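You operate a simulated robot arm through the tools that you are given. There is no shell and no other tool. Be economical: measure what you need, move in short steps, check, and stop when the job is done.

The job below is to be done with a simulated robot arm. You get a single attempt, and the scene is never put back.

## Task
Brush the SOY disc and the black cover clean with the teal round brush; disc into the white tray.
Fine: stand the brush back where it was; leave the other disc. Set down upright: what you pick out. What is to be rubbed or washed off counts as gone when no trace of it is left.

Only the result counts: the job must be done as asked and must still hold three seconds after the hand-in. Knocking over, shifting, dropping, spilling or breaking anything else fails it. A push-on lid holds only when it is set on centred and level and pressed home; a screw cap is set on level and turned clockwise until tight.

## Robot
A 7-joint arm with a fingered hand, fixed in place. Base frame: the origin is at the foot of the arm, x ahead of it, y to its left, z up; the work surface is at about z = 0.88. Readings come in m, rad, newtons and seconds.
With the tool pointing down near the work surface it reaches from about 0.2 to 0.76 m from the base axis. Its first joint turns from -2.897 to 2.897 rad. Payload 4 kg.
Tool frame: the origin (TCP) lies between the finger pads and is the grasp point; the fingertips stand 0.028 m ahead of it; z points along the fingers, y is the line along which they close. Largest opening 0.168 m; the body of the gripper starts 0.079 m behind the TCP. The gripper is a hand of 4 fingers: y runs from the thumb to the fingers, the wrist lies at [0, 0, -0.249] in the tool frame.
Orientation is that of the tool frame in the base frame, as [roll, pitch, yaw] about the fixed x, y, z axes, in that order (R = Rz(yaw) Ry(pitch) Rx(roll)). With the fingers straight down and closing along the base's y, the tool's x points along the base's -x, its y along +y and its z along -z.

## Interface
- The arm moves only by the tool arm_command. Its argument "deltas" is a list of rows, each a list of 2 entries, a list of its own where there are three numbers: the shift along the base's x, y, z in m, then the turn, a rotation vector about the base's x, y, z in rad. In form: [[[tx, ty, tz], [rx, ry, rz]], ...]. A call has 1 to 10 rows; each row shifts and turns the commanded pose from where the row before left it. Rows are played at 5 a second. More than 0.05 m and 0.15 rad between two rows, and nothing of the call is played. Where a pose cannot be reached the arm comes as near as it can. A force on the tool above 40 N (or 10 N above the force at the start of the call, whichever is more), or a blocked arm, ends the call early, and 0.2 s more pass. In this call time passes only in rows, and 0.2 s behind the last. The reply holds the time, the measured pose of the TCP, the force on the tool along the base axes, the opening and the grip force, in the units named above and with some noise, with the torque about the TCP (base axes, N m) and any sound that the robot's microphone picked up.
- Cameras (640 x 400 px; columns grow to the right, rows downward): "scene" is fixed at [0.2195, 0.6508, 1.5606]; the picture's right is [-0.88, -0.47, 0.00], its down [-0.44, 0.84, -0.31] and it looks along [0.15, -0.28, -0.95] (base axes); focal length 238 px, centre (320, 200). "wrist" rides on the gripper at [0.06, -0.06, -0.11] in the tool frame; the picture's right is [0.71, 0.71, 0.00], its down [-0.56, 0.56, -0.61] and it looks along [-0.43, 0.43, 0.79] (tool axes); focal length 265 px, centre (320, 200). There is no depth. A picture from a camera that has moved, and an enlarged one, comes with that camera's place and axes in the base frame and with its lens.
- camera(camera): a new picture of that camera. It takes no simulated time.
- lift_body(by): slides the trunk up (or, below 0, down) by that many m; the arm rides with it, the base frame stays. It gives what a move gives, with no picture.
- curl_fingers(finger1, finger2, finger3, thumb_bend): sets how far each is bent, from 0 (flat) to 1 (curled in); at 0.3 the hand is open as for a grip, at 0.7 the pads meet at the TCP. One left out holds its place. A second passes; each finger stops where it meets its share of the squeeze, and holds until it gets a number again. It is the only way to open and close the hand. It gives what a move gives, with no picture; readings hold the bend of each and the force on the fingers (four entries, about 0 where the hand has none), thumb and palm.
- enlarge(camera, box): a new picture of the part [left, top, right, bottom] of that camera's present view, enlarged. It takes no simulated time.
- sign_off(): hands the job in; it is judged then, once.

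Work in short steps. Places have to be worked out from the pictures, the camera data and where the tool is seen: move nearer, look again, correct. Check each grasp and each placing, and mend what went wrong. You have 120 turns and 84 pictures in all, those below and enlarged ones among them. Open the gripper and draw the arm clear of the work before you hand the job in, unless the task says otherwise; then end with one line.

The tools are called after "Request:" as a command line: name --argument value ..., lists and objects as JSON in quotes. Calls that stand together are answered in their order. arm_command: Moves the arm, as the interface text tells. Its arguments: {"type":"object","properties":{"deltas":{"type":"array","items":{"type":"array"}}},"required":["deltas"]} The other tools are called the same way: lift_body (by) slides the trunk up or down; curl_fingers (finger1, finger2, finger3, thumb_bend) moves the fingers one by one; camera (camera) takes a picture; enlarge (camera, box) takes an enlarged picture of a part of a camera's view; sign_off () hands the job in.

At the start:

```text
t: 0.0
eef_pos: [0.1611, 0.4282, 1.1926]
tcp_rot: [3.142, -0.001, 3.141]
force: [1.0, 0.2, 0.0]
ft_torque: [0.03, -0.02, -0.03]
grip_width: 0.168
grasp_force: 0.1
shape: jaw
bend: [0.3, 0.3, 0.3, 0.3]
finger forces: [0.0, 0.0, 0.1, 0.1, 0.0, 0.0]
trunk travel left (down, up): [-0.525, 0.065]
```

scene: 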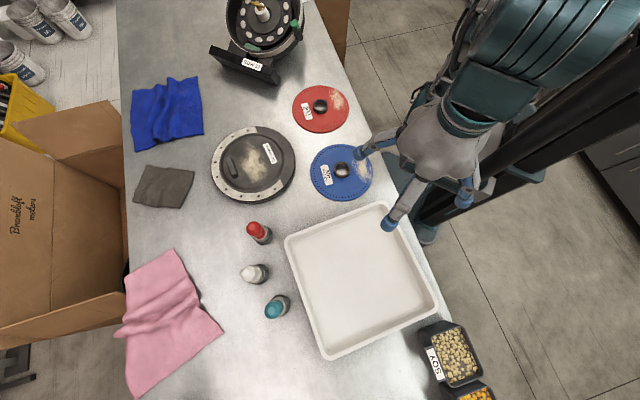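
wrist: 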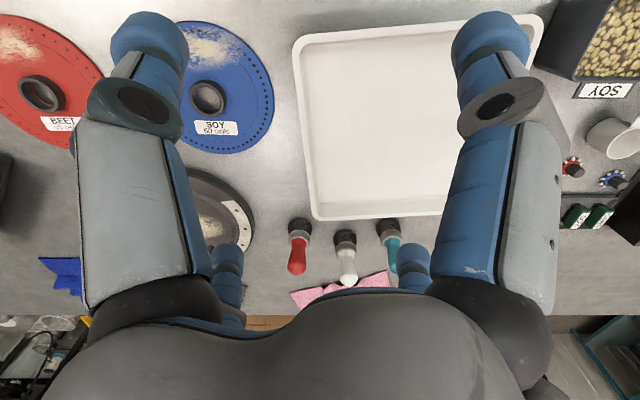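

I start by enlarging the scene picture around the discs, cover and brushes to see labels and dirt.

Request:
enlarge --camera "scene" --box '[200, 70, 400, 210]'

Request:
enlarge --camera "scene" --box '[220, 200, 340, 340]'

```text
2.86 times, centred on (300, 140) of scene
camera zoom: at [0.2195, 0.6508, 1.5606], right [-0.88, -0.47, 0.0], down [-0.44, 0.84, -0.31], along [0.15, -0.28, -0.95], focal length 679 px, centre (377, 371)
```

zoom: 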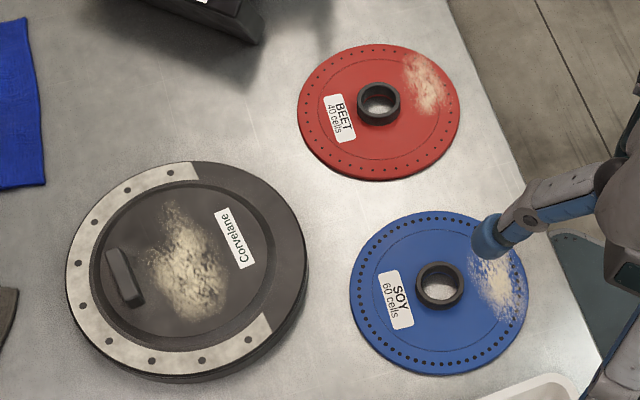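

```text
2.86 times, centred on (280, 270) of scene
camera zoom: at [0.2195, 0.6508, 1.5606], right [-0.88, -0.47, 0.0], down [-0.44, 0.84, -0.31], along [0.15, -0.28, -0.95], focal length 679 px, centre (434, 0)
```

zoom: 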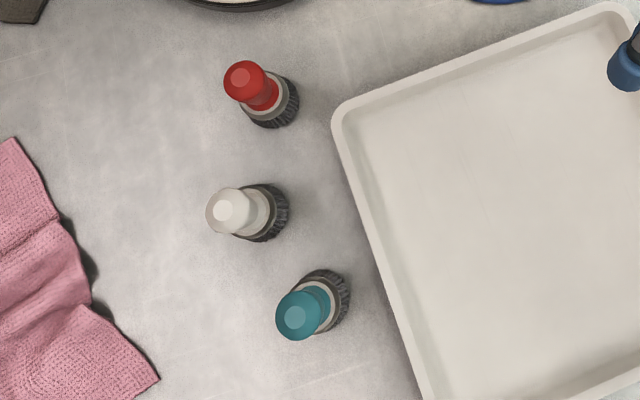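

From both pictures I judge the teal brush at about (0.278, 0.750), its handle top at z≈1.05. The SOY disc hub is at about (0.308, 0.342) and the cover centre at about (0.547, 0.457). I move high towards the brush, turning the hand so the white brush falls between two digits.

Request:
arm_command --deltas '[[[0.0146, 0.036, 0], [0, 0, 0.049]], [[0.0146, 0.036, 0], [0, 0, 0.049]], [[0.0146, 0.036, 0], [0, 0, 0.049]], [[0.0146, 0.036, 0], [0, 0, 0.049]], [[0.0146, 0.036, 0], [0, 0, 0.049]], [[0.0146, 0.036, 0], [0, 0, 0.049]], [[0.0146, 0.036, 0], [0, 0, 0.049]], [[0.0146, 0.036, 0], [0, 0, 0.049]]]'

Request:
camera --camera "wrist"

Request:
camera --camera "scene"

```text
t: 1.8
eef_pos: [0.2212, 0.519, 1.1705]
tcp_rot: [-3.14, -0.001, -2.779]
force: [0.1, 1.0, -0.6]
ft_torque: [-0.08, 0.01, -0.01]
grip_width: 0.1679
grasp_force: 0.1
shape: jaw
bend: [0.3, 0.3, 0.3, 0.3]
finger forces: [0.1, 0.1, 0.1, 0.0, 0.0, 0.0]
out of reach, approached as far as the arm can: row 2, 3, 4, 5, 6, 7, 8
trunk travel left (down, up): [-0.525, 0.065]
```

```text
79 pictures are left
camera wrist: at [0.1863, 0.4413, 1.2817], right [-0.91, 0.41, 0.0], down [0.33, 0.72, 0.61], along [0.25, 0.56, -0.79], focal length 265 px, centre (320, 200)
```

wrist: 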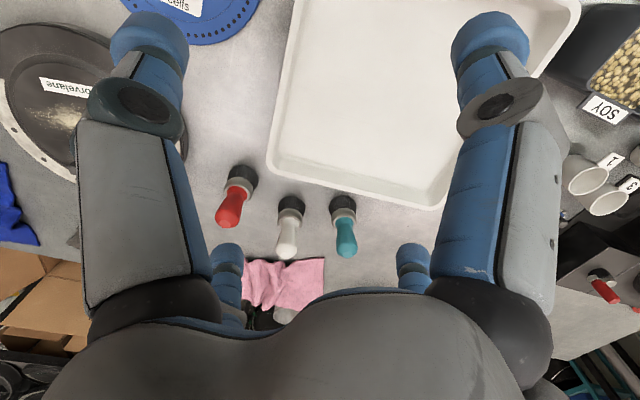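

```text
78 pictures are left
```

scene: 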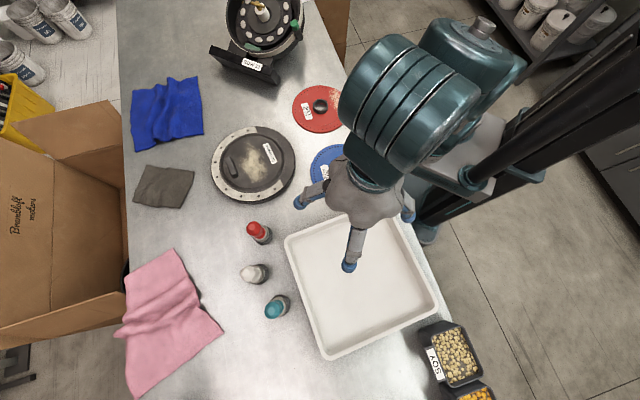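

The arm runs out of reach with the tool pointing straight down, since the brush is at r≈0.80. I'll raise the trunk and use a hand tilted outward about 30°, pinching along the tangential direction so the brush can stay vertical. First I lift and turn.

Request:
lift_body --by 0.06

Request:
arm_command --deltas '[[[0, 0, 0], [0, 0, 0.143]], [[0, 0, 0], [0, 0, 0.143]], [[0, 0, 0], [0, 0, 0.143]], [[0, 0, 0], [0, 0, 0.143]], [[0, 0, 0], [0, 0, 0.143]], [[0, 0, 0], [0, 0, 0.143]]]'

```text
t: 2.8
eef_pos: [0.2223, 0.5179, 1.2299]
tcp_rot: [-3.14, 0.0, -2.782]
force: [0.0, 0.4, 0.3]
ft_torque: [-0.01, -0.04, -0.01]
grip_width: 0.1676
grasp_force: 0.0
shape: jaw
bend: [0.3, 0.3, 0.3, 0.3]
finger forces: [0.1, 0.0, 0.1, 0.0, 0.0, 0.0]
trunk travel left (down, up): [-0.585, 0.005]
```

```text
t: 4.2
eef_pos: [0.2207, 0.5185, 1.2301]
tcp_rot: [-3.141, 0.0, -1.921]
force: [0.7, -0.2, -0.5]
ft_torque: [0.02, 0.03, 0.05]
grip_width: 0.168
grasp_force: 0.1
shape: jaw
bend: [0.3, 0.3, 0.3, 0.3]
finger forces: [0.1, 0.0, 0.0, 0.0, 0.1, 0.1]
trunk travel left (down, up): [-0.585, 0.005]
```

The turn worked. Now I tilt the fingers outward by 0.52 rad, then look.

Request:
arm_command --deltas '[[[0, 0, 0], [0.122, -0.045, 0]], [[0, 0, 0], [0.122, -0.045, 0]], [[0, 0, 0], [0.122, -0.045, 0]], [[0, 0, 0], [0.122, -0.045, 0]]]'

Request:
curl_fingers --finger1 0.15 --finger2 0.45 --finger3 0.15 --thumb_bend 0.45

Request:
camera --camera "wrist"

Request:
camera --camera "scene"

```text
t: 5.2
eef_pos: [0.2251, 0.5241, 1.2342]
tcp_rot: [-3.138, 0.436, -1.925]
force: [0.0, -0.1, -0.6]
ft_torque: [0.01, 0.01, 0.02]
grip_width: 0.1678
grasp_force: 0.0
shape: jaw
bend: [0.3, 0.3, 0.3, 0.3]
finger forces: [0.0, 0.1, 0.1, 0.0, 0.0, 0.0]
out of reach, approached as far as the arm can: row 3, 4
trunk travel left (down, up): [-0.585, 0.005]
```

```text
t: 6.2
eef_pos: [0.223, 0.5251, 1.2338]
tcp_rot: [-3.136, 0.434, -1.924]
force: [-0.8, 0.3, 0.4]
ft_torque: [-0.01, -0.02, 0.03]
grip_width: 0.1144
grasp_force: 0.0
shape: fingers
bend: [0.15, 0.45, 0.15, 0.45]
finger forces: [0.0, 0.0, 0.0, 0.0, 0.0, 0.0]
trunk travel left (down, up): [-0.585, 0.005]
```

```text
77 pictures are left
camera wrist: at [0.2444, 0.4083, 1.3104], right [-0.88, -0.36, -0.3], down [-0.44, 0.43, 0.79], along [-0.15, 0.83, -0.54], focal length 265 px, centre (320, 200)
```

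wrist: 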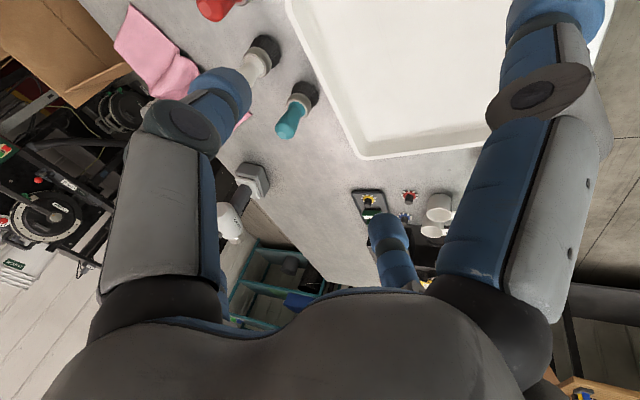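

```text
76 pictures are left
```

scene: 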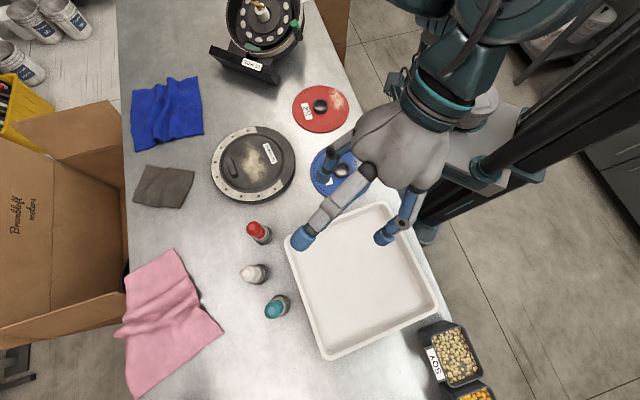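

The tilt stopped at 0.43 rad, limited by height. Finger2 opposes the thumb, both in the tangential direction, as I wanted. I go lower and a little outward with a bit more tilt, still well over the tray and clear.

Request:
arm_command --deltas '[[[0.007, 0.018, -0.035], [0.04, -0.015, 0]], [[0.007, 0.018, -0.035], [0.04, -0.015, 0]], [[0.007, 0.018, -0.035], [0.04, -0.015, 0]], [[0.007, 0.018, 0], [0, 0, 0]]]'

Request:
camera --camera "wrist"

```text
t: 7.2
eef_pos: [0.2507, 0.5949, 1.1684]
tcp_rot: [-3.135, 0.584, -1.924]
force: [0.1, 0.9, -0.5]
ft_torque: [-0.02, -0.02, 0.03]
grip_width: 0.1149
grasp_force: 0.0
shape: fingers
bend: [0.15, 0.45, 0.15, 0.45]
finger forces: [0.0, 0.0, 0.0, 0.0, 0.1, 0.1]
out of reach, approached as far as the arm can: row 3, 4
trunk travel left (down, up): [-0.585, 0.005]
```

```text
75 pictures are left
camera wrist: at [0.2669, 0.4704, 1.2296], right [-0.87, -0.31, -0.39], down [-0.48, 0.31, 0.82], along [-0.13, 0.9, -0.42], focal length 265 px, centre (320, 200)
```

wrist: 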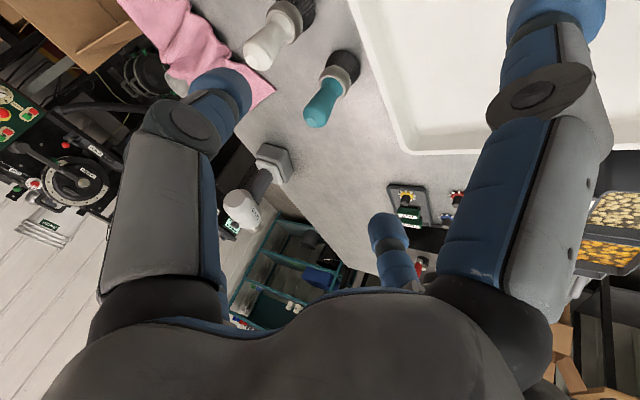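

I enlarge the wrist view to measure the brush's height and shape.

Request:
enlarge --camera "wrist" --box '[230, 0, 430, 140]'

```text
2.86 times, centred on (330, 70) of wrist
camera zoom: at [0.2669, 0.4704, 1.2296], right [-0.87, -0.31, -0.39], down [-0.48, 0.31, 0.82], along [-0.13, 0.9, -0.42], focal length 758 px, centre (291, 571)
```

zoom: 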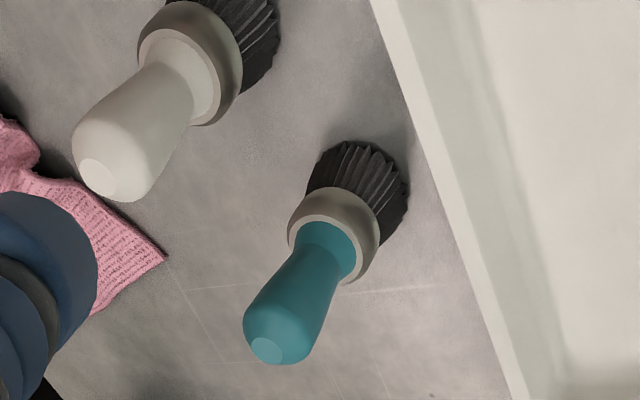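

The brush stands at about (0.279, 0.750), with its handle from z≈0.933 to a top at 1.01. I probe the reach by stepping outward and down along the tool's axis, still above the handle tops.

Request:
arm_command --deltas '[[[0.005, 0.013, -0.03], [0, 0, 0]], [[0.005, 0.013, -0.03], [0, 0, 0]]]'

```text
t: 7.8
eef_pos: [0.2576, 0.6224, 1.1631]
tcp_rot: [-3.138, 0.571, -1.924]
force: [0.3, -0.4, 0.1]
ft_torque: [-0.04, -0.03, 0.02]
grip_width: 0.1147
grasp_force: 0.0
shape: fingers
bend: [0.15, 0.45, 0.15, 0.45]
finger forces: [0.0, 0.0, 0.0, 0.0, 0.0, 0.1]
out of reach, approached as far as the arm can: row 1, 2
trunk travel left (down, up): [-0.585, 0.005]
```

The arm moves outward but not down in this posture, so the limit is at the bottom. The trunk can provide the downward motion instead. I continue outward at this height towards above the brush.

Request:
arm_command --deltas '[[[0.008, 0.035, 0], [0, 0, 0]], [[0.008, 0.035, 0], [0, 0, 0]], [[0.006, 0.03, 0], [0, 0, 0]]]'

```text
t: 8.6
eef_pos: [0.281, 0.7222, 1.169]
tcp_rot: [-3.136, 0.592, -1.924]
force: [0.0, 0.2, -0.2]
ft_torque: [-0.04, 0.0, -0.02]
grip_width: 0.1148
grasp_force: 0.0
shape: fingers
bend: [0.15, 0.45, 0.15, 0.45]
finger forces: [0.0, 0.0, 0.1, 0.0, 0.0, 0.0]
out of reach, approached as far as the arm can: row 1
trunk travel left (down, up): [-0.585, 0.005]
```

Now at r≈0.775. I try reducing the tilt to about 0.3 rad while moving on to the brush's x,y.

Request:
arm_command --deltas '[[[-0.001, 0.014, 0], [-0.131, 0.048, 0]], [[-0.001, 0.014, 0], [-0.131, 0.048, 0]]]'

```text
t: 9.2
eef_pos: [0.2584, 0.681, 1.1551]
tcp_rot: [-3.135, 0.33, -1.927]
force: [0.3, 0.2, 0.4]
ft_torque: [0.01, 0.08, 0.04]
grip_width: 0.1146
grasp_force: 0.0
shape: fingers
bend: [0.15, 0.45, 0.15, 0.45]
finger forces: [0.0, 0.0, 0.1, 0.1, 0.0, 0.1]
out of reach, approached as far as the arm can: row 1, 2
trunk travel left (down, up): [-0.585, 0.005]
```

With less tilt the extension limits at r≈0.73. I go lower and outward at this tilt, since lower should give more reach; the tips stay above z≈1.03.

Request:
arm_command --deltas '[[[0.003, 0.008, -0.03], [0, 0, 0]], [[0.004, 0.012, -0.03], [0, 0, 0]], [[0.004, 0.014, -0.02], [0, 0, 0]], [[0.004, 0.015, 0], [0, 0, 0]]]'

Request:
camera --camera "scene"

Request:
camera --camera "wrist"

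```text
t: 10.2
eef_pos: [0.2645, 0.7192, 1.0762]
tcp_rot: [-3.138, 0.313, -1.923]
force: [-0.1, 0.2, 1.0]
ft_torque: [0.01, 0.02, 0.02]
grip_width: 0.1147
grasp_force: 0.0
shape: fingers
bend: [0.15, 0.45, 0.15, 0.45]
finger forces: [0.0, 0.0, 0.0, 0.0, 0.1, 0.0]
out of reach, approached as far as the arm can: row 4
trunk travel left (down, up): [-0.585, 0.005]
```

```text
73 pictures are left
```

scene: 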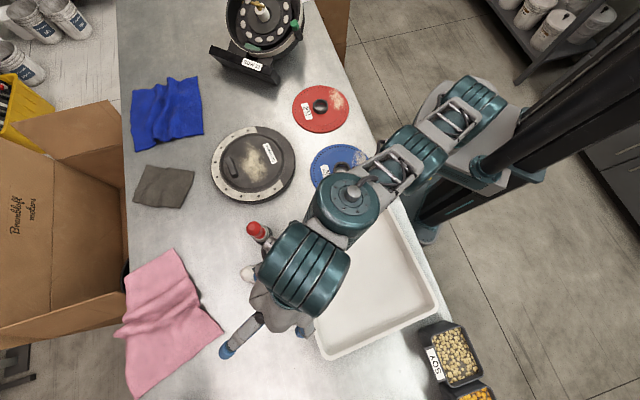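

```text
72 pictures are left
camera wrist: at [0.2897, 0.6119, 1.165], right [-0.9, -0.39, -0.22], down [-0.41, 0.52, 0.75], along [-0.18, 0.77, -0.62], focal length 265 px, centre (320, 200)
```

wrist: 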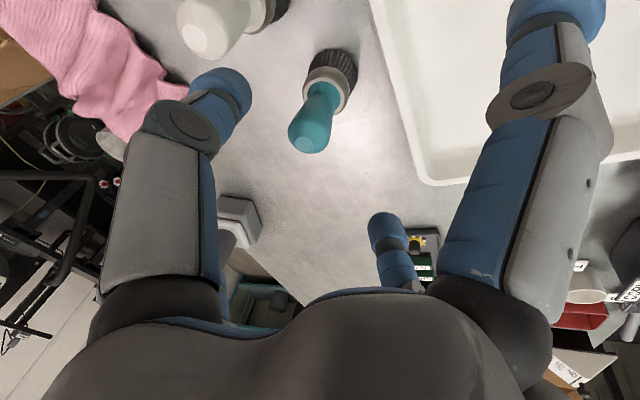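

The tool axis nearly lines up with the brush, whose top I measure at (0.281, 0.747, 1.008). The inner finger could touch the tray rim, so I bend it in. I test which number it has.

Request:
curl_fingers --finger1 0.52

Request:
camera --camera "wrist"

```text
t: 11.2
eef_pos: [0.264, 0.7197, 1.077]
tcp_rot: [-3.138, 0.313, -1.925]
force: [-0.5, -0.4, -0.1]
ft_torque: [-0.02, 0.01, 0.02]
grip_width: 0.0628
grasp_force: 0.1
shape: fingers
bend: [0.52, 0.45, 0.15, 0.45]
finger forces: [0.1, 0.0, 0.1, 0.0, 0.0, 0.0]
trunk travel left (down, up): [-0.585, 0.005]
```

```text
71 pictures are left
camera wrist: at [0.2888, 0.6123, 1.1651], right [-0.9, -0.39, -0.22], down [-0.41, 0.52, 0.75], along [-0.18, 0.77, -0.62], focal length 265 px, centre (320, 200)
```

wrist: 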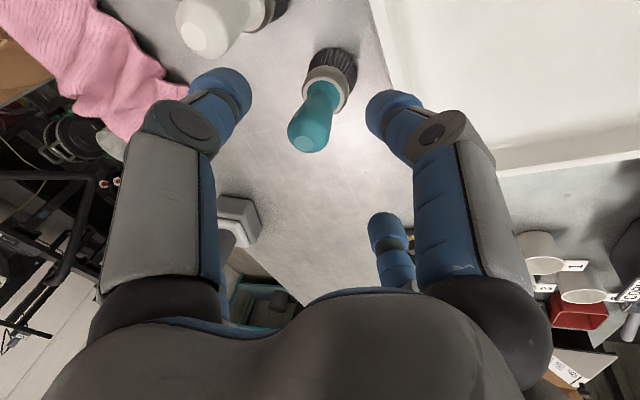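

Finger1 is the inner one. I bend the thumb and finger2 to 0.5 to clear the white brush, then go part way along the tool axis and look again.

Request:
curl_fingers --finger2 0.5 --thumb_bend 0.5

Request:
arm_command --deltas '[[[0.006, -0.002, 0], [0, 0, 0]], [[0.0022, 0.0057, -0.02], [0, 0, 0]], [[0.0022, 0.0057, -0.02], [0, 0, 0]]]'

Request:
camera --camera "wrist"

```text
t: 12.2
eef_pos: [0.2648, 0.7195, 1.0756]
tcp_rot: [-3.138, 0.312, -1.924]
force: [-0.8, -0.1, 0.2]
ft_torque: [0.02, 0.01, 0.01]
grip_width: 0.0545
grasp_force: 0.0
shape: fingers
bend: [0.52, 0.5, 0.15, 0.5]
finger forces: [0.0, 0.1, 0.1, 0.0, 0.1, 0.0]
trunk travel left (down, up): [-0.585, 0.005]
```

```text
t: 13.0
eef_pos: [0.2736, 0.7298, 1.0362]
tcp_rot: [-3.139, 0.316, -1.922]
force: [-0.9, -0.8, -0.4]
ft_torque: [0.01, -0.07, 0.01]
grip_width: 0.0551
grasp_force: 0.1
shape: fingers
bend: [0.52, 0.5, 0.15, 0.5]
finger forces: [0.0, 0.0, 0.1, 0.0, 0.0, 0.0]
trunk travel left (down, up): [-0.585, 0.005]
```

```text
70 pictures are left
camera wrist: at [0.2984, 0.6219, 1.124], right [-0.89, -0.39, -0.22], down [-0.41, 0.51, 0.75], along [-0.18, 0.77, -0.62], focal length 265 px, centre (320, 200)
```

wrist: 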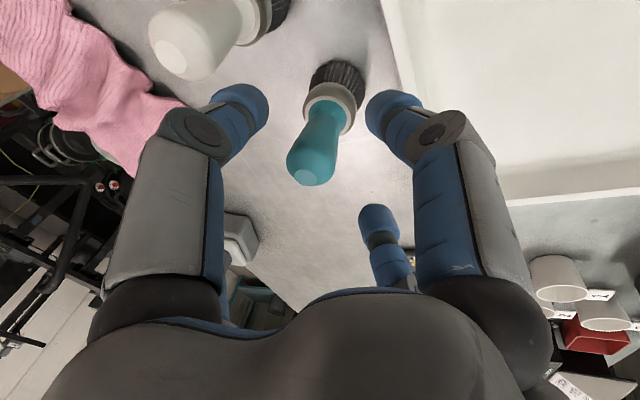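

The brush sits well between the thumb and finger2 line; the top is at about (0.281, 0.751). I continue along the axis to z≈0.972.

Request:
arm_command --deltas '[[[0.0025, 0.0068, -0.021], [0, 0, 0]], [[0.0025, 0.0068, -0.021], [0, 0, 0]]]'

Request:
camera --camera "wrist"

```text
t: 13.6
eef_pos: [0.2824, 0.7443, 0.9934]
tcp_rot: [-3.136, 0.314, -1.925]
force: [-0.1, -0.4, 0.1]
ft_torque: [0.0, -0.05, 0.0]
grip_width: 0.0547
grasp_force: 0.0
shape: fingers
bend: [0.52, 0.5, 0.15, 0.5]
finger forces: [0.0, 0.1, 0.0, 0.0, 0.1, 0.1]
trunk travel left (down, up): [-0.585, 0.005]
```

```text
69 pictures are left
camera wrist: at [0.3056, 0.637, 1.0815], right [-0.9, -0.39, -0.22], down [-0.41, 0.52, 0.75], along [-0.18, 0.77, -0.62], focal length 265 px, centre (320, 200)
```

wrist: 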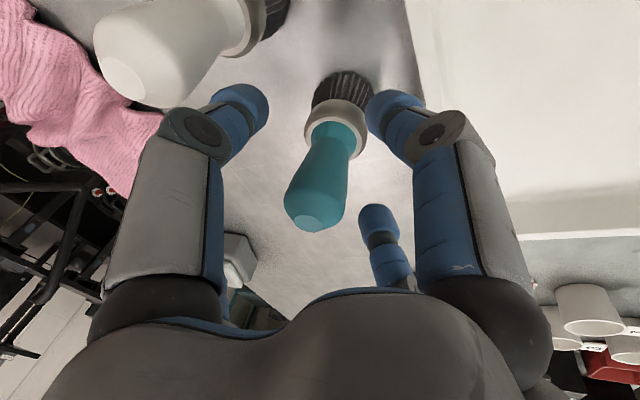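

The thumb knuckle is close to the white brush, about 1 cm. I shift 5 mm away from it along the closing line while going down the last 18 mm, then look from the scene camera.

Request:
arm_command --deltas '[[[-0.0055, 0.002, 0], [0, 0, 0]], [[0.001, 0.004, -0.009], [0, 0, 0]], [[0.001, 0.003, -0.009], [0, 0, 0]]]'

Request:
enlarge --camera "wrist" --box '[80, 0, 480, 250]'

Request:
enlarge --camera "scene" --box '[200, 200, 360, 360]'

```text
t: 14.4
eef_pos: [0.2766, 0.7539, 0.9769]
tcp_rot: [-3.138, 0.314, -1.923]
force: [0.4, 0.2, 0.5]
ft_torque: [-0.01, 0.01, 0.0]
grip_width: 0.0547
grasp_force: 0.1
shape: fingers
bend: [0.52, 0.5, 0.15, 0.5]
finger forces: [0.0, 0.0, 0.0, 0.0, 0.1, 0.0]
trunk travel left (down, up): [-0.585, 0.005]
```

```text
1.60 times, centred on (280, 125) of wrist
camera zoom: at [0.3009, 0.646, 1.0639], right [-0.9, -0.39, -0.22], down [-0.41, 0.51, 0.75], along [-0.18, 0.77, -0.62], focal length 425 px, centre (384, 320)
```

zoom: 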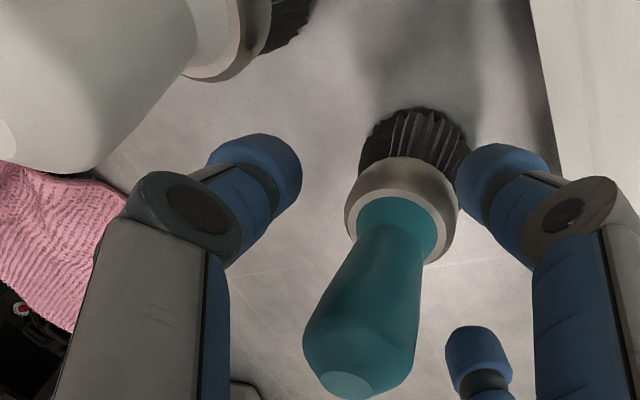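

```text
2.50 times, centred on (280, 280) of scene
camera zoom: at [0.2195, 0.6508, 1.5606], right [-0.88, -0.47, 0.0], down [-0.44, 0.84, -0.31], along [0.15, -0.28, -0.95], focal length 594 px, centre (420, 0)
```

zoom: 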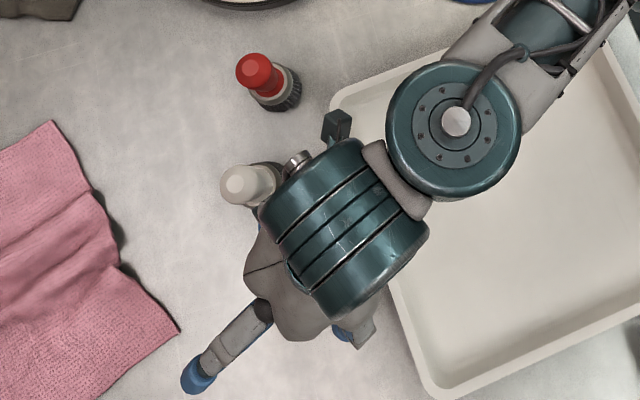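

The handle lies between the digits, about 5 mm nearer the thumb. I close finger2 a bit first, then bring both in to contact.

Request:
curl_fingers --finger2 0.56 --thumb_bend 0.53

Request:
enlarge --camera "wrist" --box '[80, 0, 480, 250]'

```text
t: 15.4
eef_pos: [0.2767, 0.7533, 0.9758]
tcp_rot: [-3.137, 0.314, -1.923]
force: [-1.2, 0.0, 0.1]
ft_torque: [0.01, -0.04, -0.01]
grip_width: 0.0503
grasp_force: 0.0
shape: fingers
bend: [0.52, 0.56, 0.15, 0.53]
finger forces: [0.0, 0.0, 0.1, 0.0, 0.1, 0.0]
trunk travel left (down, up): [-0.585, 0.005]
```

```text
1.60 times, centred on (280, 125) of wrist
camera zoom: at [0.3009, 0.6459, 1.0638], right [-0.9, -0.39, -0.22], down [-0.41, 0.51, 0.75], along [-0.18, 0.77, -0.62], focal length 425 px, centre (384, 320)
```

zoom: 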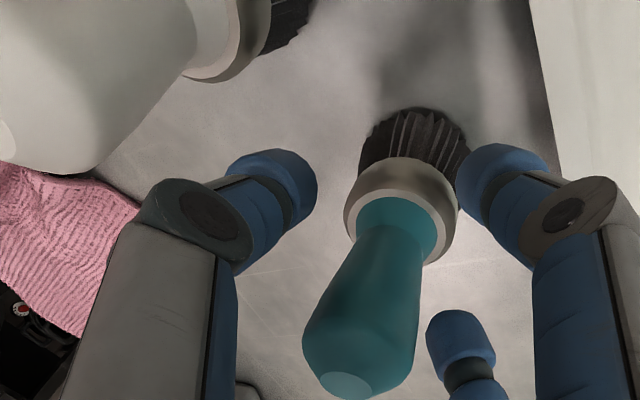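

Still clear on both sides. I close further.

Request:
curl_fingers --finger2 0.62 --thumb_bend 0.58

Request:
enlarge --camera "wrist" --box '[80, 0, 480, 250]'

```text
t: 16.4
eef_pos: [0.2759, 0.7538, 0.9753]
tcp_rot: [-3.137, 0.311, -1.925]
force: [0.0, -0.8, -0.6]
ft_torque: [-0.02, -0.03, 0.01]
grip_width: 0.0446
grasp_force: 0.0
shape: fingers
bend: [0.52, 0.62, 0.15, 0.57]
finger forces: [0.1, 0.0, 0.0, 0.0, 0.1, 0.0]
trunk travel left (down, up): [-0.585, 0.005]
```

```text
1.60 times, centred on (280, 125) of wrist
camera zoom: at [0.3009, 0.6459, 1.0638], right [-0.9, -0.39, -0.22], down [-0.41, 0.51, 0.75], along [-0.18, 0.77, -0.62], focal length 425 px, centre (384, 320)
```

zoom: 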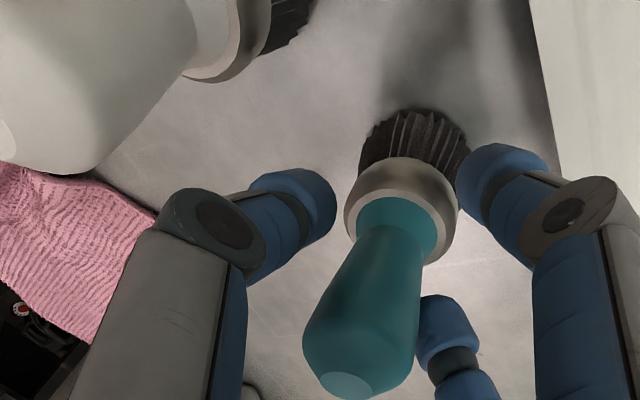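

Both are near contact. I close fully to squeeze.

Request:
curl_fingers --finger2 0.75 --thumb_bend 0.75

Request:
enlarge --camera "wrist" --box '[80, 0, 480, 250]'

```text
t: 17.4
eef_pos: [0.277, 0.7531, 0.9766]
tcp_rot: [-3.138, 0.314, -1.926]
force: [-0.9, -0.3, 5.6]
ft_torque: [0.1, 0.13, 0.01]
grip_width: 0.0351
grasp_force: 11.9
shape: fingers
bend: [0.52, 0.59, 0.15, 0.67]
finger forces: [0.0, 11.4, 0.0, 0.0, 12.8, 0.0]
trunk travel left (down, up): [-0.585, 0.005]
```

```text
1.60 times, centred on (280, 125) of wrist
camera zoom: at [0.3009, 0.6454, 1.0645], right [-0.9, -0.39, -0.22], down [-0.41, 0.51, 0.75], along [-0.18, 0.77, -0.62], focal length 425 px, centre (384, 320)
```

zoom: 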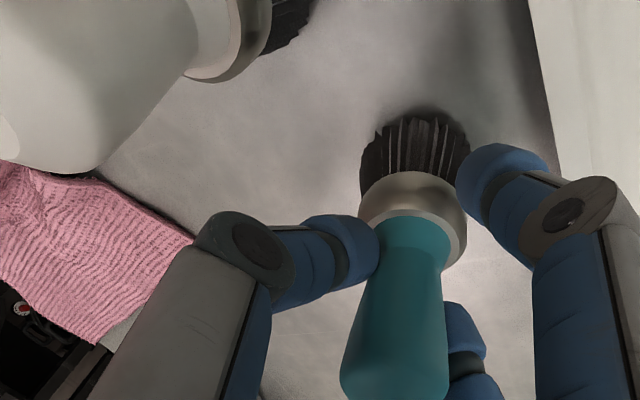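

Gripped: 12 N on the thumb and finger2, handle width 35 mm. I close finger1 and finger3 lightly only if needed; first I lift straight up a little and look.

Request:
arm_command --deltas '[[[0, 0, 0.015], [0, 0, 0]], [[0, 0, 0.015], [0, 0, 0]], [[0, -0.001, 0.01], [0, 0, 0]]]'

Request:
camera --camera "wrist"

Request:
enlarge --camera "scene" --box '[200, 200, 360, 360]'

```text
t: 18.2
eef_pos: [0.273, 0.7425, 1.0157]
tcp_rot: [-3.135, 0.313, -1.923]
force: [0.0, -0.2, -0.6]
ft_torque: [0.01, -0.02, 0.0]
grip_width: 0.0349
grasp_force: 11.7
shape: fingers
bend: [0.52, 0.59, 0.15, 0.67]
finger forces: [0.0, 11.4, 0.1, 0.0, 11.6, 0.1]
out of reach, approached as far as the arm can: row 1, 2
trunk travel left (down, up): [-0.585, 0.005]
```

```text
63 pictures are left
camera wrist: at [0.2973, 0.6358, 1.1038], right [-0.9, -0.39, -0.22], down [-0.41, 0.52, 0.75], along [-0.18, 0.77, -0.62], focal length 265 px, centre (320, 200)
```

wrist: 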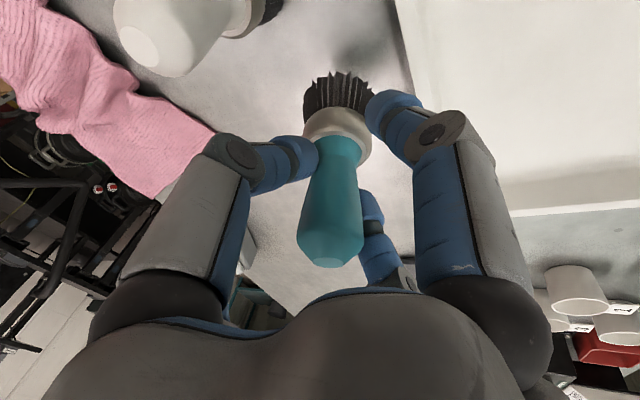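

```text
2.50 times, centred on (280, 280) of scene
camera zoom: at [0.2195, 0.6508, 1.5606], right [-0.88, -0.47, 0.0], down [-0.44, 0.84, -0.31], along [0.15, -0.28, -0.95], focal length 594 px, centre (420, 0)
```

zoom: 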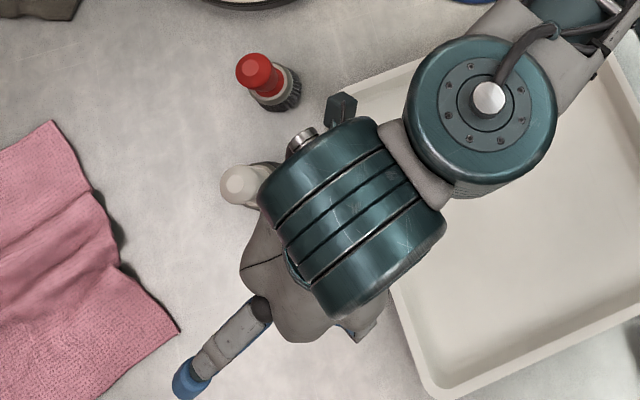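

The brush is up, leaning about 7° in the hand. I back off up and inward over the tray, staying high, to where the scene camera can see the brush.

Request:
arm_command --deltas '[[[-0.005, -0.013, 0.028], [0, 0, 0]], [[-0.006, -0.016, 0.028], [0, 0, 0]], [[-0.006, -0.016, 0.028], [0, 0, 0]], [[-0.006, -0.016, 0.028], [0, 0, 0]], [[-0.014, -0.038, 0.01], [0, 0, 0]], [[-0.014, -0.038, 0.01], [0, 0, 0]], [[-0.014, -0.038, 0.01], [0, 0, 0]]]'

Request:
camera --camera "scene"

```text
t: 19.8
eef_pos: [0.2129, 0.5675, 1.1601]
tcp_rot: [-3.137, 0.312, -1.923]
force: [0.4, -0.2, -0.4]
ft_torque: [-0.01, 0.03, 0.03]
grip_width: 0.0349
grasp_force: 11.4
shape: fingers
bend: [0.52, 0.59, 0.15, 0.67]
finger forces: [0.0, 11.5, 0.1, 0.0, 11.7, 0.0]
trunk travel left (down, up): [-0.585, 0.005]
```

```text
61 pictures are left
```

scene: 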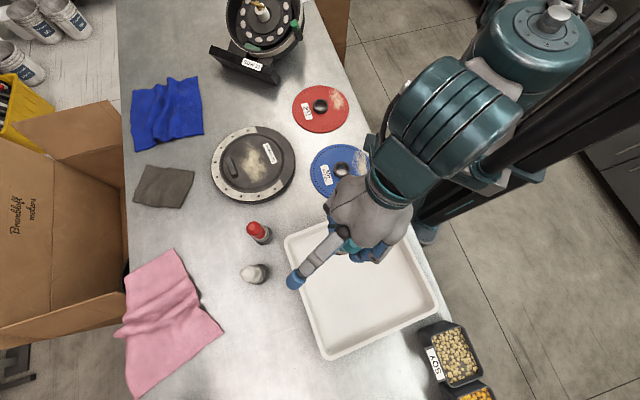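

I take an enlarged wrist picture to fix the brush's pose in the hand.

Request:
enlarge --camera "wrist" --box '[200, 50, 440, 290]'

```text
1.67 times, centred on (320, 170) of wrist
camera zoom: at [0.2376, 0.46, 1.2494], right [-0.9, -0.39, -0.22], down [-0.41, 0.52, 0.75], along [-0.18, 0.77, -0.62], focal length 442 px, centre (320, 250)
```

zoom: 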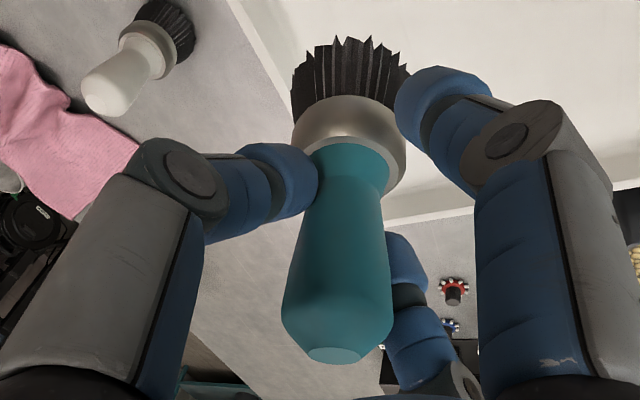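

From the picture the brush leans 0.145 rad toward the thumb at the bottom and about 0.06 rad outward; its bottom sits ~0.097 m below the TCP. I correct the hand so the brush is vertical, then swing along an arc at z 1.16 towards the cover's bearing.

Request:
arm_command --deltas '[[[0, 0, 0], [-0.001, 0.078, 0]], [[0, 0, 0], [-0.001, 0.078, 0]], [[0.0364, -0.0152, 0], [0, 0, -0.065]], [[0.0353, -0.0173, 0], [0, 0, -0.065]], [[0.0341, -0.0196, 0], [0, 0, -0.065]], [[0.0327, -0.0217, 0], [0, 0, -0.065]], [[0.0313, -0.0239, 0], [0, 0, -0.065]], [[0.0297, -0.0258, 0], [0, 0, -0.065]], [[0.028, -0.0277, 0], [0, 0, -0.065]], [[0.0261, -0.0295, 0], [0, 0, -0.065]]]'

Request:
camera --camera "wrist"

Request:
camera --camera "scene"

```text
t: 22.0
eef_pos: [0.4644, 0.3837, 1.1564]
tcp_rot: [2.995, 0.252, -2.487]
force: [-0.3, 0.0, -1.6]
ft_torque: [0.02, 0.0, 0.0]
grip_width: 0.0344
grasp_force: 10.9
shape: fingers
bend: [0.52, 0.59, 0.15, 0.68]
finger forces: [0.0, 10.5, 0.0, 0.1, 10.8, 0.1]
trunk travel left (down, up): [-0.585, 0.005]
```

```text
59 pictures are left
camera wrist: at [0.4434, 0.2725, 1.2403], right [-0.99, 0.12, -0.08], down [0.01, 0.59, 0.81], along [0.14, 0.8, -0.59], focal length 265 px, centre (320, 200)
```

wrist: 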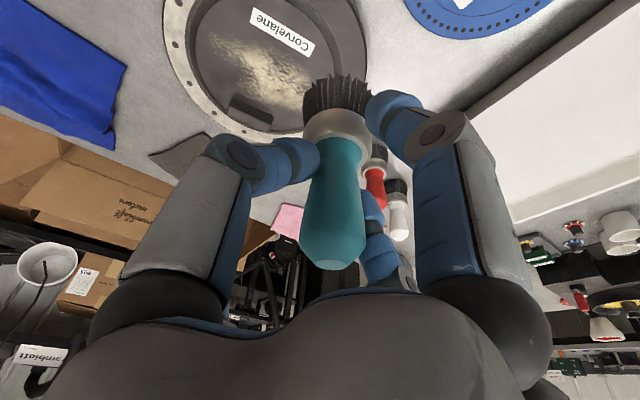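

```text
58 pictures are left
```

scene: 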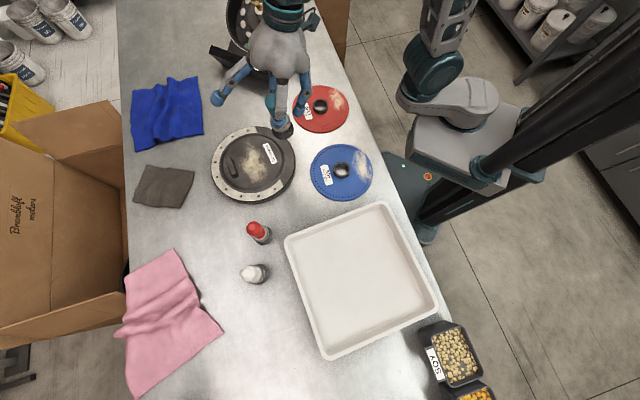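

The brush shows where I predicted it. The dust on the cover spans roughly x 0.48–0.62, y 0.39–0.505, with the cover's grip at about (0.606, 0.492). I move over its middle and down to a bristle height of about 0.97, and take a close look at the patch.

Request:
arm_command --deltas '[[[0.0307, 0.0204, -0.03], [0, 0, 0]], [[0.0307, 0.0204, -0.03], [0, 0, 0]], [[0.0307, 0.0204, -0.03], [0, 0, 0]]]'

Request:
enlarge --camera "scene" --box '[190, 60, 390, 220]'

Request:
camera --camera "wrist"

```text
t: 22.8
eef_pos: [0.5558, 0.4466, 1.0661]
tcp_rot: [2.998, 0.253, -2.485]
force: [0.6, 0.0, -1.9]
ft_torque: [-0.01, 0.0, 0.01]
grip_width: 0.0345
grasp_force: 10.5
shape: fingers
bend: [0.52, 0.59, 0.15, 0.68]
finger forces: [0.1, 10.5, 0.0, 0.0, 10.8, 0.0]
trunk travel left (down, up): [-0.585, 0.005]
```

```text
2.50 times, centred on (290, 140) of scene
camera zoom: at [0.2195, 0.6508, 1.5606], right [-0.88, -0.47, 0.0], down [-0.44, 0.84, -0.31], along [0.15, -0.28, -0.95], focal length 594 px, centre (395, 350)
```

zoom: 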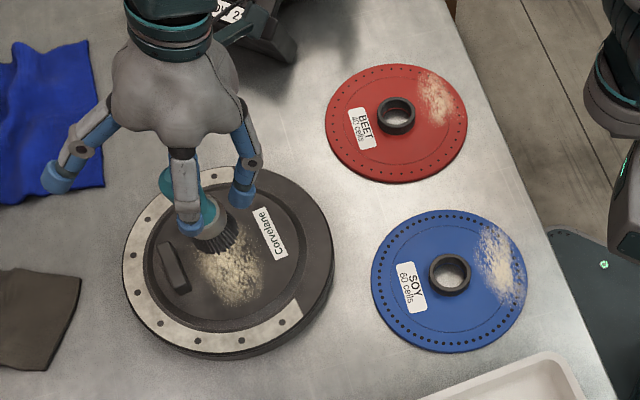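

```text
56 pictures are left
camera wrist: at [0.5352, 0.3338, 1.1503], right [-0.99, 0.12, -0.08], down [0.01, 0.59, 0.81], along [0.14, 0.8, -0.59], focal length 265 px, centre (320, 200)
```

wrist: 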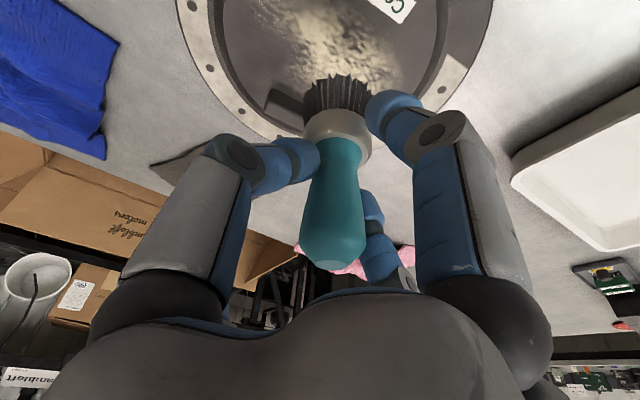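

The brush hangs right over the patch. I lower in steps, watching the upward force for contact.

Request:
arm_command --deltas '[[[0, 0, -0.015], [0, 0, 0]], [[0, 0, -0.015], [0, 0, 0]], [[0, 0, -0.01], [0, 0, 0]]]'

Request:
arm_command --deltas '[[[0, 0, -0.007], [0, 0, 0]]]'

Request:
arm_command --deltas '[[[0, 0, -0.006], [0, 0, 0]]]'

```text
t: 23.6
eef_pos: [0.554, 0.4479, 1.0274]
tcp_rot: [2.997, 0.253, -2.486]
force: [0.3, 0.7, -0.5]
ft_torque: [-0.03, -0.04, 0.03]
grip_width: 0.0343
grasp_force: 11.0
shape: fingers
bend: [0.52, 0.59, 0.15, 0.68]
finger forces: [0.1, 10.4, 0.0, 0.0, 10.8, 0.0]
trunk travel left (down, up): [-0.585, 0.005]
```

```text
t: 24.0
eef_pos: [0.5543, 0.449, 1.0207]
tcp_rot: [2.997, 0.253, -2.486]
force: [-0.9, -0.2, -1.5]
ft_torque: [-0.04, -0.01, -0.01]
grip_width: 0.0343
grasp_force: 10.4
shape: fingers
bend: [0.52, 0.59, 0.15, 0.68]
finger forces: [0.0, 10.5, 0.0, 0.0, 10.8, 0.0]
trunk travel left (down, up): [-0.585, 0.005]
```

```text
t: 24.4
eef_pos: [0.5543, 0.4489, 1.0134]
tcp_rot: [2.998, 0.255, -2.484]
force: [-0.7, -0.1, -1.1]
ft_torque: [-0.01, 0.0, 0.0]
grip_width: 0.0345
grasp_force: 10.3
shape: fingers
bend: [0.52, 0.59, 0.15, 0.68]
finger forces: [0.0, 10.5, 0.1, 0.0, 10.8, 0.0]
trunk travel left (down, up): [-0.585, 0.005]
```

No contact yet. I go down further in small steps.

Request:
arm_command --deltas '[[[0, 0, -0.005], [0, 0, 0]]]'

Request:
arm_command --deltas '[[[0, 0, -0.004], [0, 0, 0]]]'

Request:
enlarge --camera "scene" --box '[200, 110, 310, 210]'

```text
t: 24.8
eef_pos: [0.5541, 0.4488, 1.0088]
tcp_rot: [2.998, 0.255, -2.485]
force: [-0.5, -0.3, -1.0]
ft_torque: [-0.02, 0.01, -0.02]
grip_width: 0.0345
grasp_force: 11.1
shape: fingers
bend: [0.52, 0.59, 0.15, 0.68]
finger forces: [0.0, 10.4, 0.0, 0.0, 10.9, 0.1]
trunk travel left (down, up): [-0.585, 0.005]
```

```text
t: 25.2
eef_pos: [0.5539, 0.4479, 1.0059]
tcp_rot: [2.998, 0.253, -2.486]
force: [0.6, 0.4, -0.7]
ft_torque: [0.03, 0.0, 0.0]
grip_width: 0.0345
grasp_force: 11.3
shape: fingers
bend: [0.52, 0.59, 0.15, 0.68]
finger forces: [0.0, 10.5, 0.0, 0.0, 10.9, 0.1]
trunk travel left (down, up): [-0.585, 0.005]
```

```text
4.00 times, centred on (255, 160) of scene
camera zoom: at [0.2195, 0.6508, 1.5606], right [-0.88, -0.47, 0.0], down [-0.44, 0.84, -0.31], along [0.15, -0.28, -0.95], focal length 951 px, centre (580, 360)
```

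zoom: 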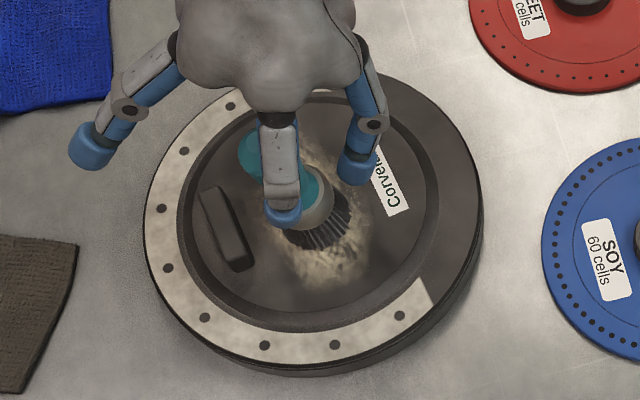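

Close to the surface now. Two more small steps down to feel contact.

Request:
arm_command --deltas '[[[0, 0, -0.004], [0, 0, 0]]]'

Request:
arm_command --deltas '[[[0, 0, -0.004], [0, 0, 0]]]'

Request:
arm_command --deltas '[[[0, 0, -0.003], [0, 0, 0]]]'

```text
t: 25.6
eef_pos: [0.5535, 0.4492, 1.0029]
tcp_rot: [2.993, 0.258, -2.487]
force: [0.6, -2.6, 7.7]
ft_torque: [0.1, 0.04, -0.02]
grip_width: 0.0346
grasp_force: 12.2
shape: fingers
bend: [0.52, 0.59, 0.15, 0.68]
finger forces: [0.1, 10.6, 0.0, 0.0, 13.0, 0.1]
trunk travel left (down, up): [-0.585, 0.005]
```

```text
t: 26.0
eef_pos: [0.556, 0.4469, 0.9989]
tcp_rot: [2.995, 0.261, -2.489]
force: [1.3, -3.1, 13.3]
ft_torque: [0.14, 0.05, 0.01]
grip_width: 0.0348
grasp_force: 13.2
shape: fingers
bend: [0.52, 0.59, 0.15, 0.68]
finger forces: [0.0, 11.6, 0.0, 0.0, 14.6, 0.0]
trunk travel left (down, up): [-0.585, 0.005]
```

```text
t: 26.4
eef_pos: [0.5562, 0.4475, 0.9963]
tcp_rot: [2.994, 0.26, -2.489]
force: [4.7, -4.2, 21.6]
ft_torque: [0.14, -0.08, -0.04]
grip_width: 0.0342
grasp_force: 15.7
shape: fingers
bend: [0.52, 0.59, 0.15, 0.68]
finger forces: [0.0, 12.5, 0.1, 0.0, 18.9, 0.1]
trunk travel left (down, up): [-0.585, 0.005]
```

Contact felt at TCP z≈1.005, so the surface is at about 0.908; 21 N is too much, so I ease off 5 mm.

Request:
arm_command --deltas '[[[0, 0, 0.005], [0, 0, 0]]]'

```text
t: 26.8
eef_pos: [0.5531, 0.4496, 0.9984]
tcp_rot: [2.997, 0.248, -2.485]
force: [1.8, 0.0, 6.0]
ft_torque: [0.06, -0.09, -0.02]
grip_width: 0.0341
grasp_force: 12.9
shape: fingers
bend: [0.52, 0.58, 0.15, 0.68]
finger forces: [0.1, 11.8, 0.1, 0.1, 13.5, 0.0]
trunk travel left (down, up): [-0.585, 0.005]
```

6 N is a good brushing force. I stroke along the patch's long direction, first one way, checking forces.

Request:
arm_command --deltas '[[[0.0144, -0.0138, 0], [0, 0, 0]], [[0.0144, -0.0138, 0], [0, 0, 0]], [[0.0144, -0.0138, 0], [0, 0, 0]], [[-0.0144, 0.0138, 0], [0, 0, 0]], [[-0.0144, 0.0138, 0], [0, 0, 0]], [[-0.0144, 0.0138, 0], [0, 0, 0]], [[-0.0144, 0.0138, 0], [0, 0, 0]], [[-0.0144, 0.0138, 0], [0, 0, 0]]]'

Request:
enlarge --camera "scene" --box '[200, 110, 310, 210]'

```text
t: 28.6
eef_pos: [0.5265, 0.4777, 0.9993]
tcp_rot: [2.998, 0.253, -2.485]
force: [0.6, 0.4, -1.1]
ft_torque: [0.01, -0.02, 0.0]
grip_width: 0.034
grasp_force: 10.2
shape: fingers
bend: [0.52, 0.58, 0.15, 0.69]
finger forces: [0.0, 10.3, 0.0, 0.0, 10.5, 0.0]
trunk travel left (down, up): [-0.585, 0.005]
```

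```text
4.00 times, centred on (255, 160) of scene
camera zoom: at [0.2195, 0.6508, 1.5606], right [-0.88, -0.47, 0.0], down [-0.44, 0.84, -0.31], along [0.15, -0.28, -0.95], focal length 951 px, centre (580, 360)
```

zoom: 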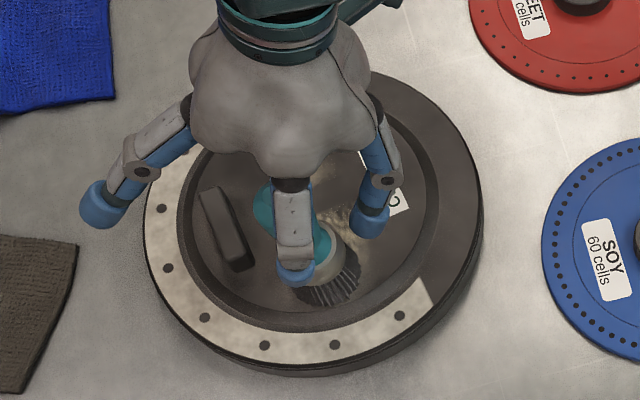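

The dust comes off where the brush passed, but contact is lost at this spot and the brush may have shifted in the hand. I look with the wrist camera.

Request:
enlarge --camera "wrist" --box '[200, 50, 440, 290]'

```text
1.67 times, centred on (320, 170) of wrist
camera zoom: at [0.5064, 0.3655, 1.0829], right [-0.99, 0.12, -0.08], down [0.01, 0.59, 0.81], along [0.14, 0.8, -0.59], focal length 442 px, centre (320, 250)
```

zoom: 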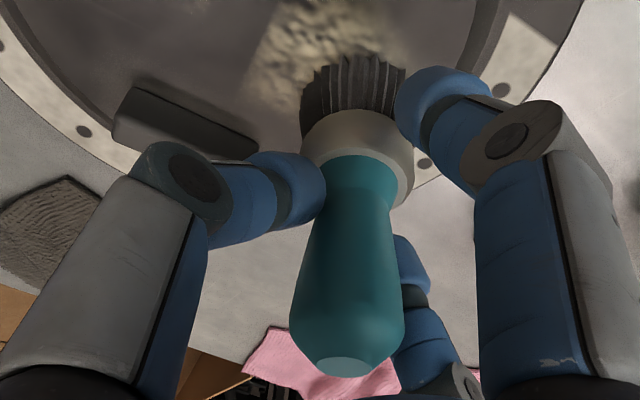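

The brush slid about 4 mm up in the grip, which is acceptable. I lower a little to regain light contact.

Request:
arm_command --deltas '[[[0, 0, -0.004], [0, 0, 0]]]'

Request:
arm_command --deltas '[[[0, 0, -0.002], [0, 0, 0]]]'

```text
t: 29.0
eef_pos: [0.5261, 0.4778, 0.9979]
tcp_rot: [2.995, 0.259, -2.486]
force: [0.7, 0.2, 8.4]
ft_torque: [0.13, 0.03, -0.01]
grip_width: 0.0342
grasp_force: 12.6
shape: fingers
bend: [0.52, 0.58, 0.15, 0.69]
finger forces: [0.0, 12.1, 0.1, 0.0, 12.4, 0.0]
trunk travel left (down, up): [-0.585, 0.005]
```

```text
t: 29.4
eef_pos: [0.5274, 0.4762, 0.9967]
tcp_rot: [2.997, 0.26, -2.486]
force: [4.6, 1.0, 17.0]
ft_torque: [0.26, 0.02, -0.02]
grip_width: 0.0342
grasp_force: 13.6
shape: fingers
bend: [0.52, 0.58, 0.15, 0.72]
finger forces: [0.1, 13.1, 0.1, 0.0, 14.6, 0.0]
trunk travel left (down, up): [-0.585, 0.005]
```

17 N is more than needed; I raise 2.5 mm, then make the outer stroke along the patch.

Request:
arm_command --deltas '[[[0, 0, 0.0025], [0, 0, 0]], [[0.0138, 0.0144, 0], [0, 0, 0]], [[0.0144, -0.0138, 0], [0, 0, 0]], [[0.0144, -0.0138, 0], [0, 0, 0]], [[0.0144, -0.0138, 0], [0, 0, 0]], [[0.0144, -0.0138, 0], [0, 0, 0]]]'

Request:
enlarge --camera "scene" --box '[200, 110, 310, 210]'

```text
t: 30.8
eef_pos: [0.5964, 0.4349, 0.9959]
tcp_rot: [2.998, 0.255, -2.483]
force: [-1.8, 3.6, 12.9]
ft_torque: [0.27, 0.13, 0.0]
grip_width: 0.0342
grasp_force: 12.2
shape: fingers
bend: [0.52, 0.57, 0.15, 0.72]
finger forces: [0.0, 13.7, 0.0, 0.0, 10.5, 0.1]
trunk travel left (down, up): [-0.585, 0.005]
```

```text
4.00 times, centred on (255, 160) of scene
camera zoom: at [0.2195, 0.6508, 1.5606], right [-0.88, -0.47, 0.0], down [-0.44, 0.84, -0.31], along [0.15, -0.28, -0.95], focal length 951 px, centre (580, 360)
```

zoom: 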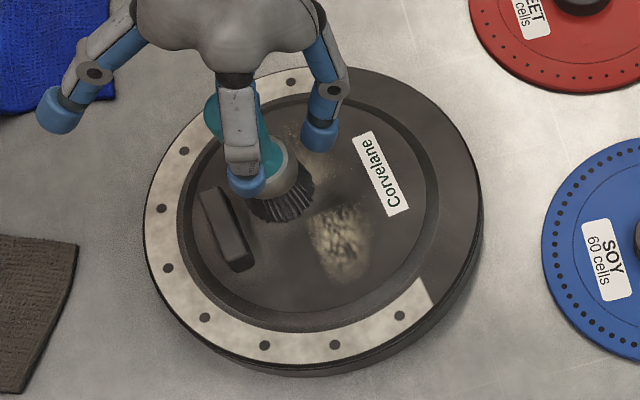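

Most is gone. A blob remains at about (0.526, 0.460) and a streak near (0.58, 0.407). I stroke over the streak and then back through the blob.

Request:
arm_command --deltas '[[[0.002, -0.02, 0.001], [0, 0, 0]], [[0.002, -0.02, 0], [0, 0, 0]], [[0.006, -0.018, 0], [0, 0, 0]], [[-0.015, 0.0145, 0], [0, 0, 0]], [[-0.015, 0.0145, 0], [0, 0, 0]], [[-0.015, 0.0145, 0], [0, 0, 0]], [[-0.015, 0.0145, 0], [0, 0, 0]], [[-0.015, 0.0145, 0], [0, 0, 0]]]'

Request:
enlarge --camera "scene" --box '[200, 110, 310, 210]'

```text
t: 32.6
eef_pos: [0.5337, 0.4514, 0.9955]
tcp_rot: [2.998, 0.253, -2.487]
force: [0.0, 0.7, 3.1]
ft_torque: [0.04, -0.02, -0.01]
grip_width: 0.034
grasp_force: 11.4
shape: fingers
bend: [0.52, 0.58, 0.15, 0.72]
finger forces: [0.1, 11.8, 0.0, 0.1, 11.8, 0.1]
trunk travel left (down, up): [-0.585, 0.005]
```

```text
4.00 times, centred on (255, 160) of scene
camera zoom: at [0.2195, 0.6508, 1.5606], right [-0.88, -0.47, 0.0], down [-0.44, 0.84, -0.31], along [0.15, -0.28, -0.95], focal length 951 px, centre (580, 360)
```

zoom: 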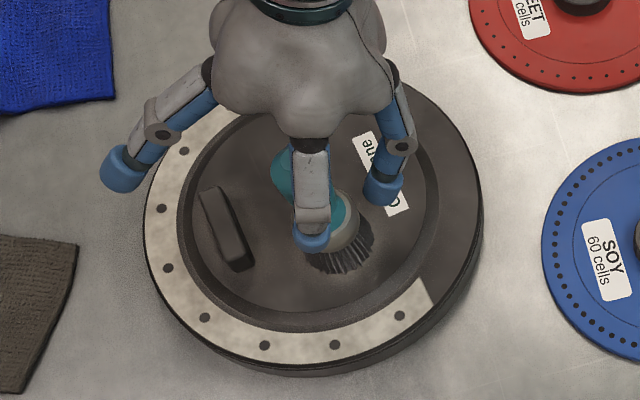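

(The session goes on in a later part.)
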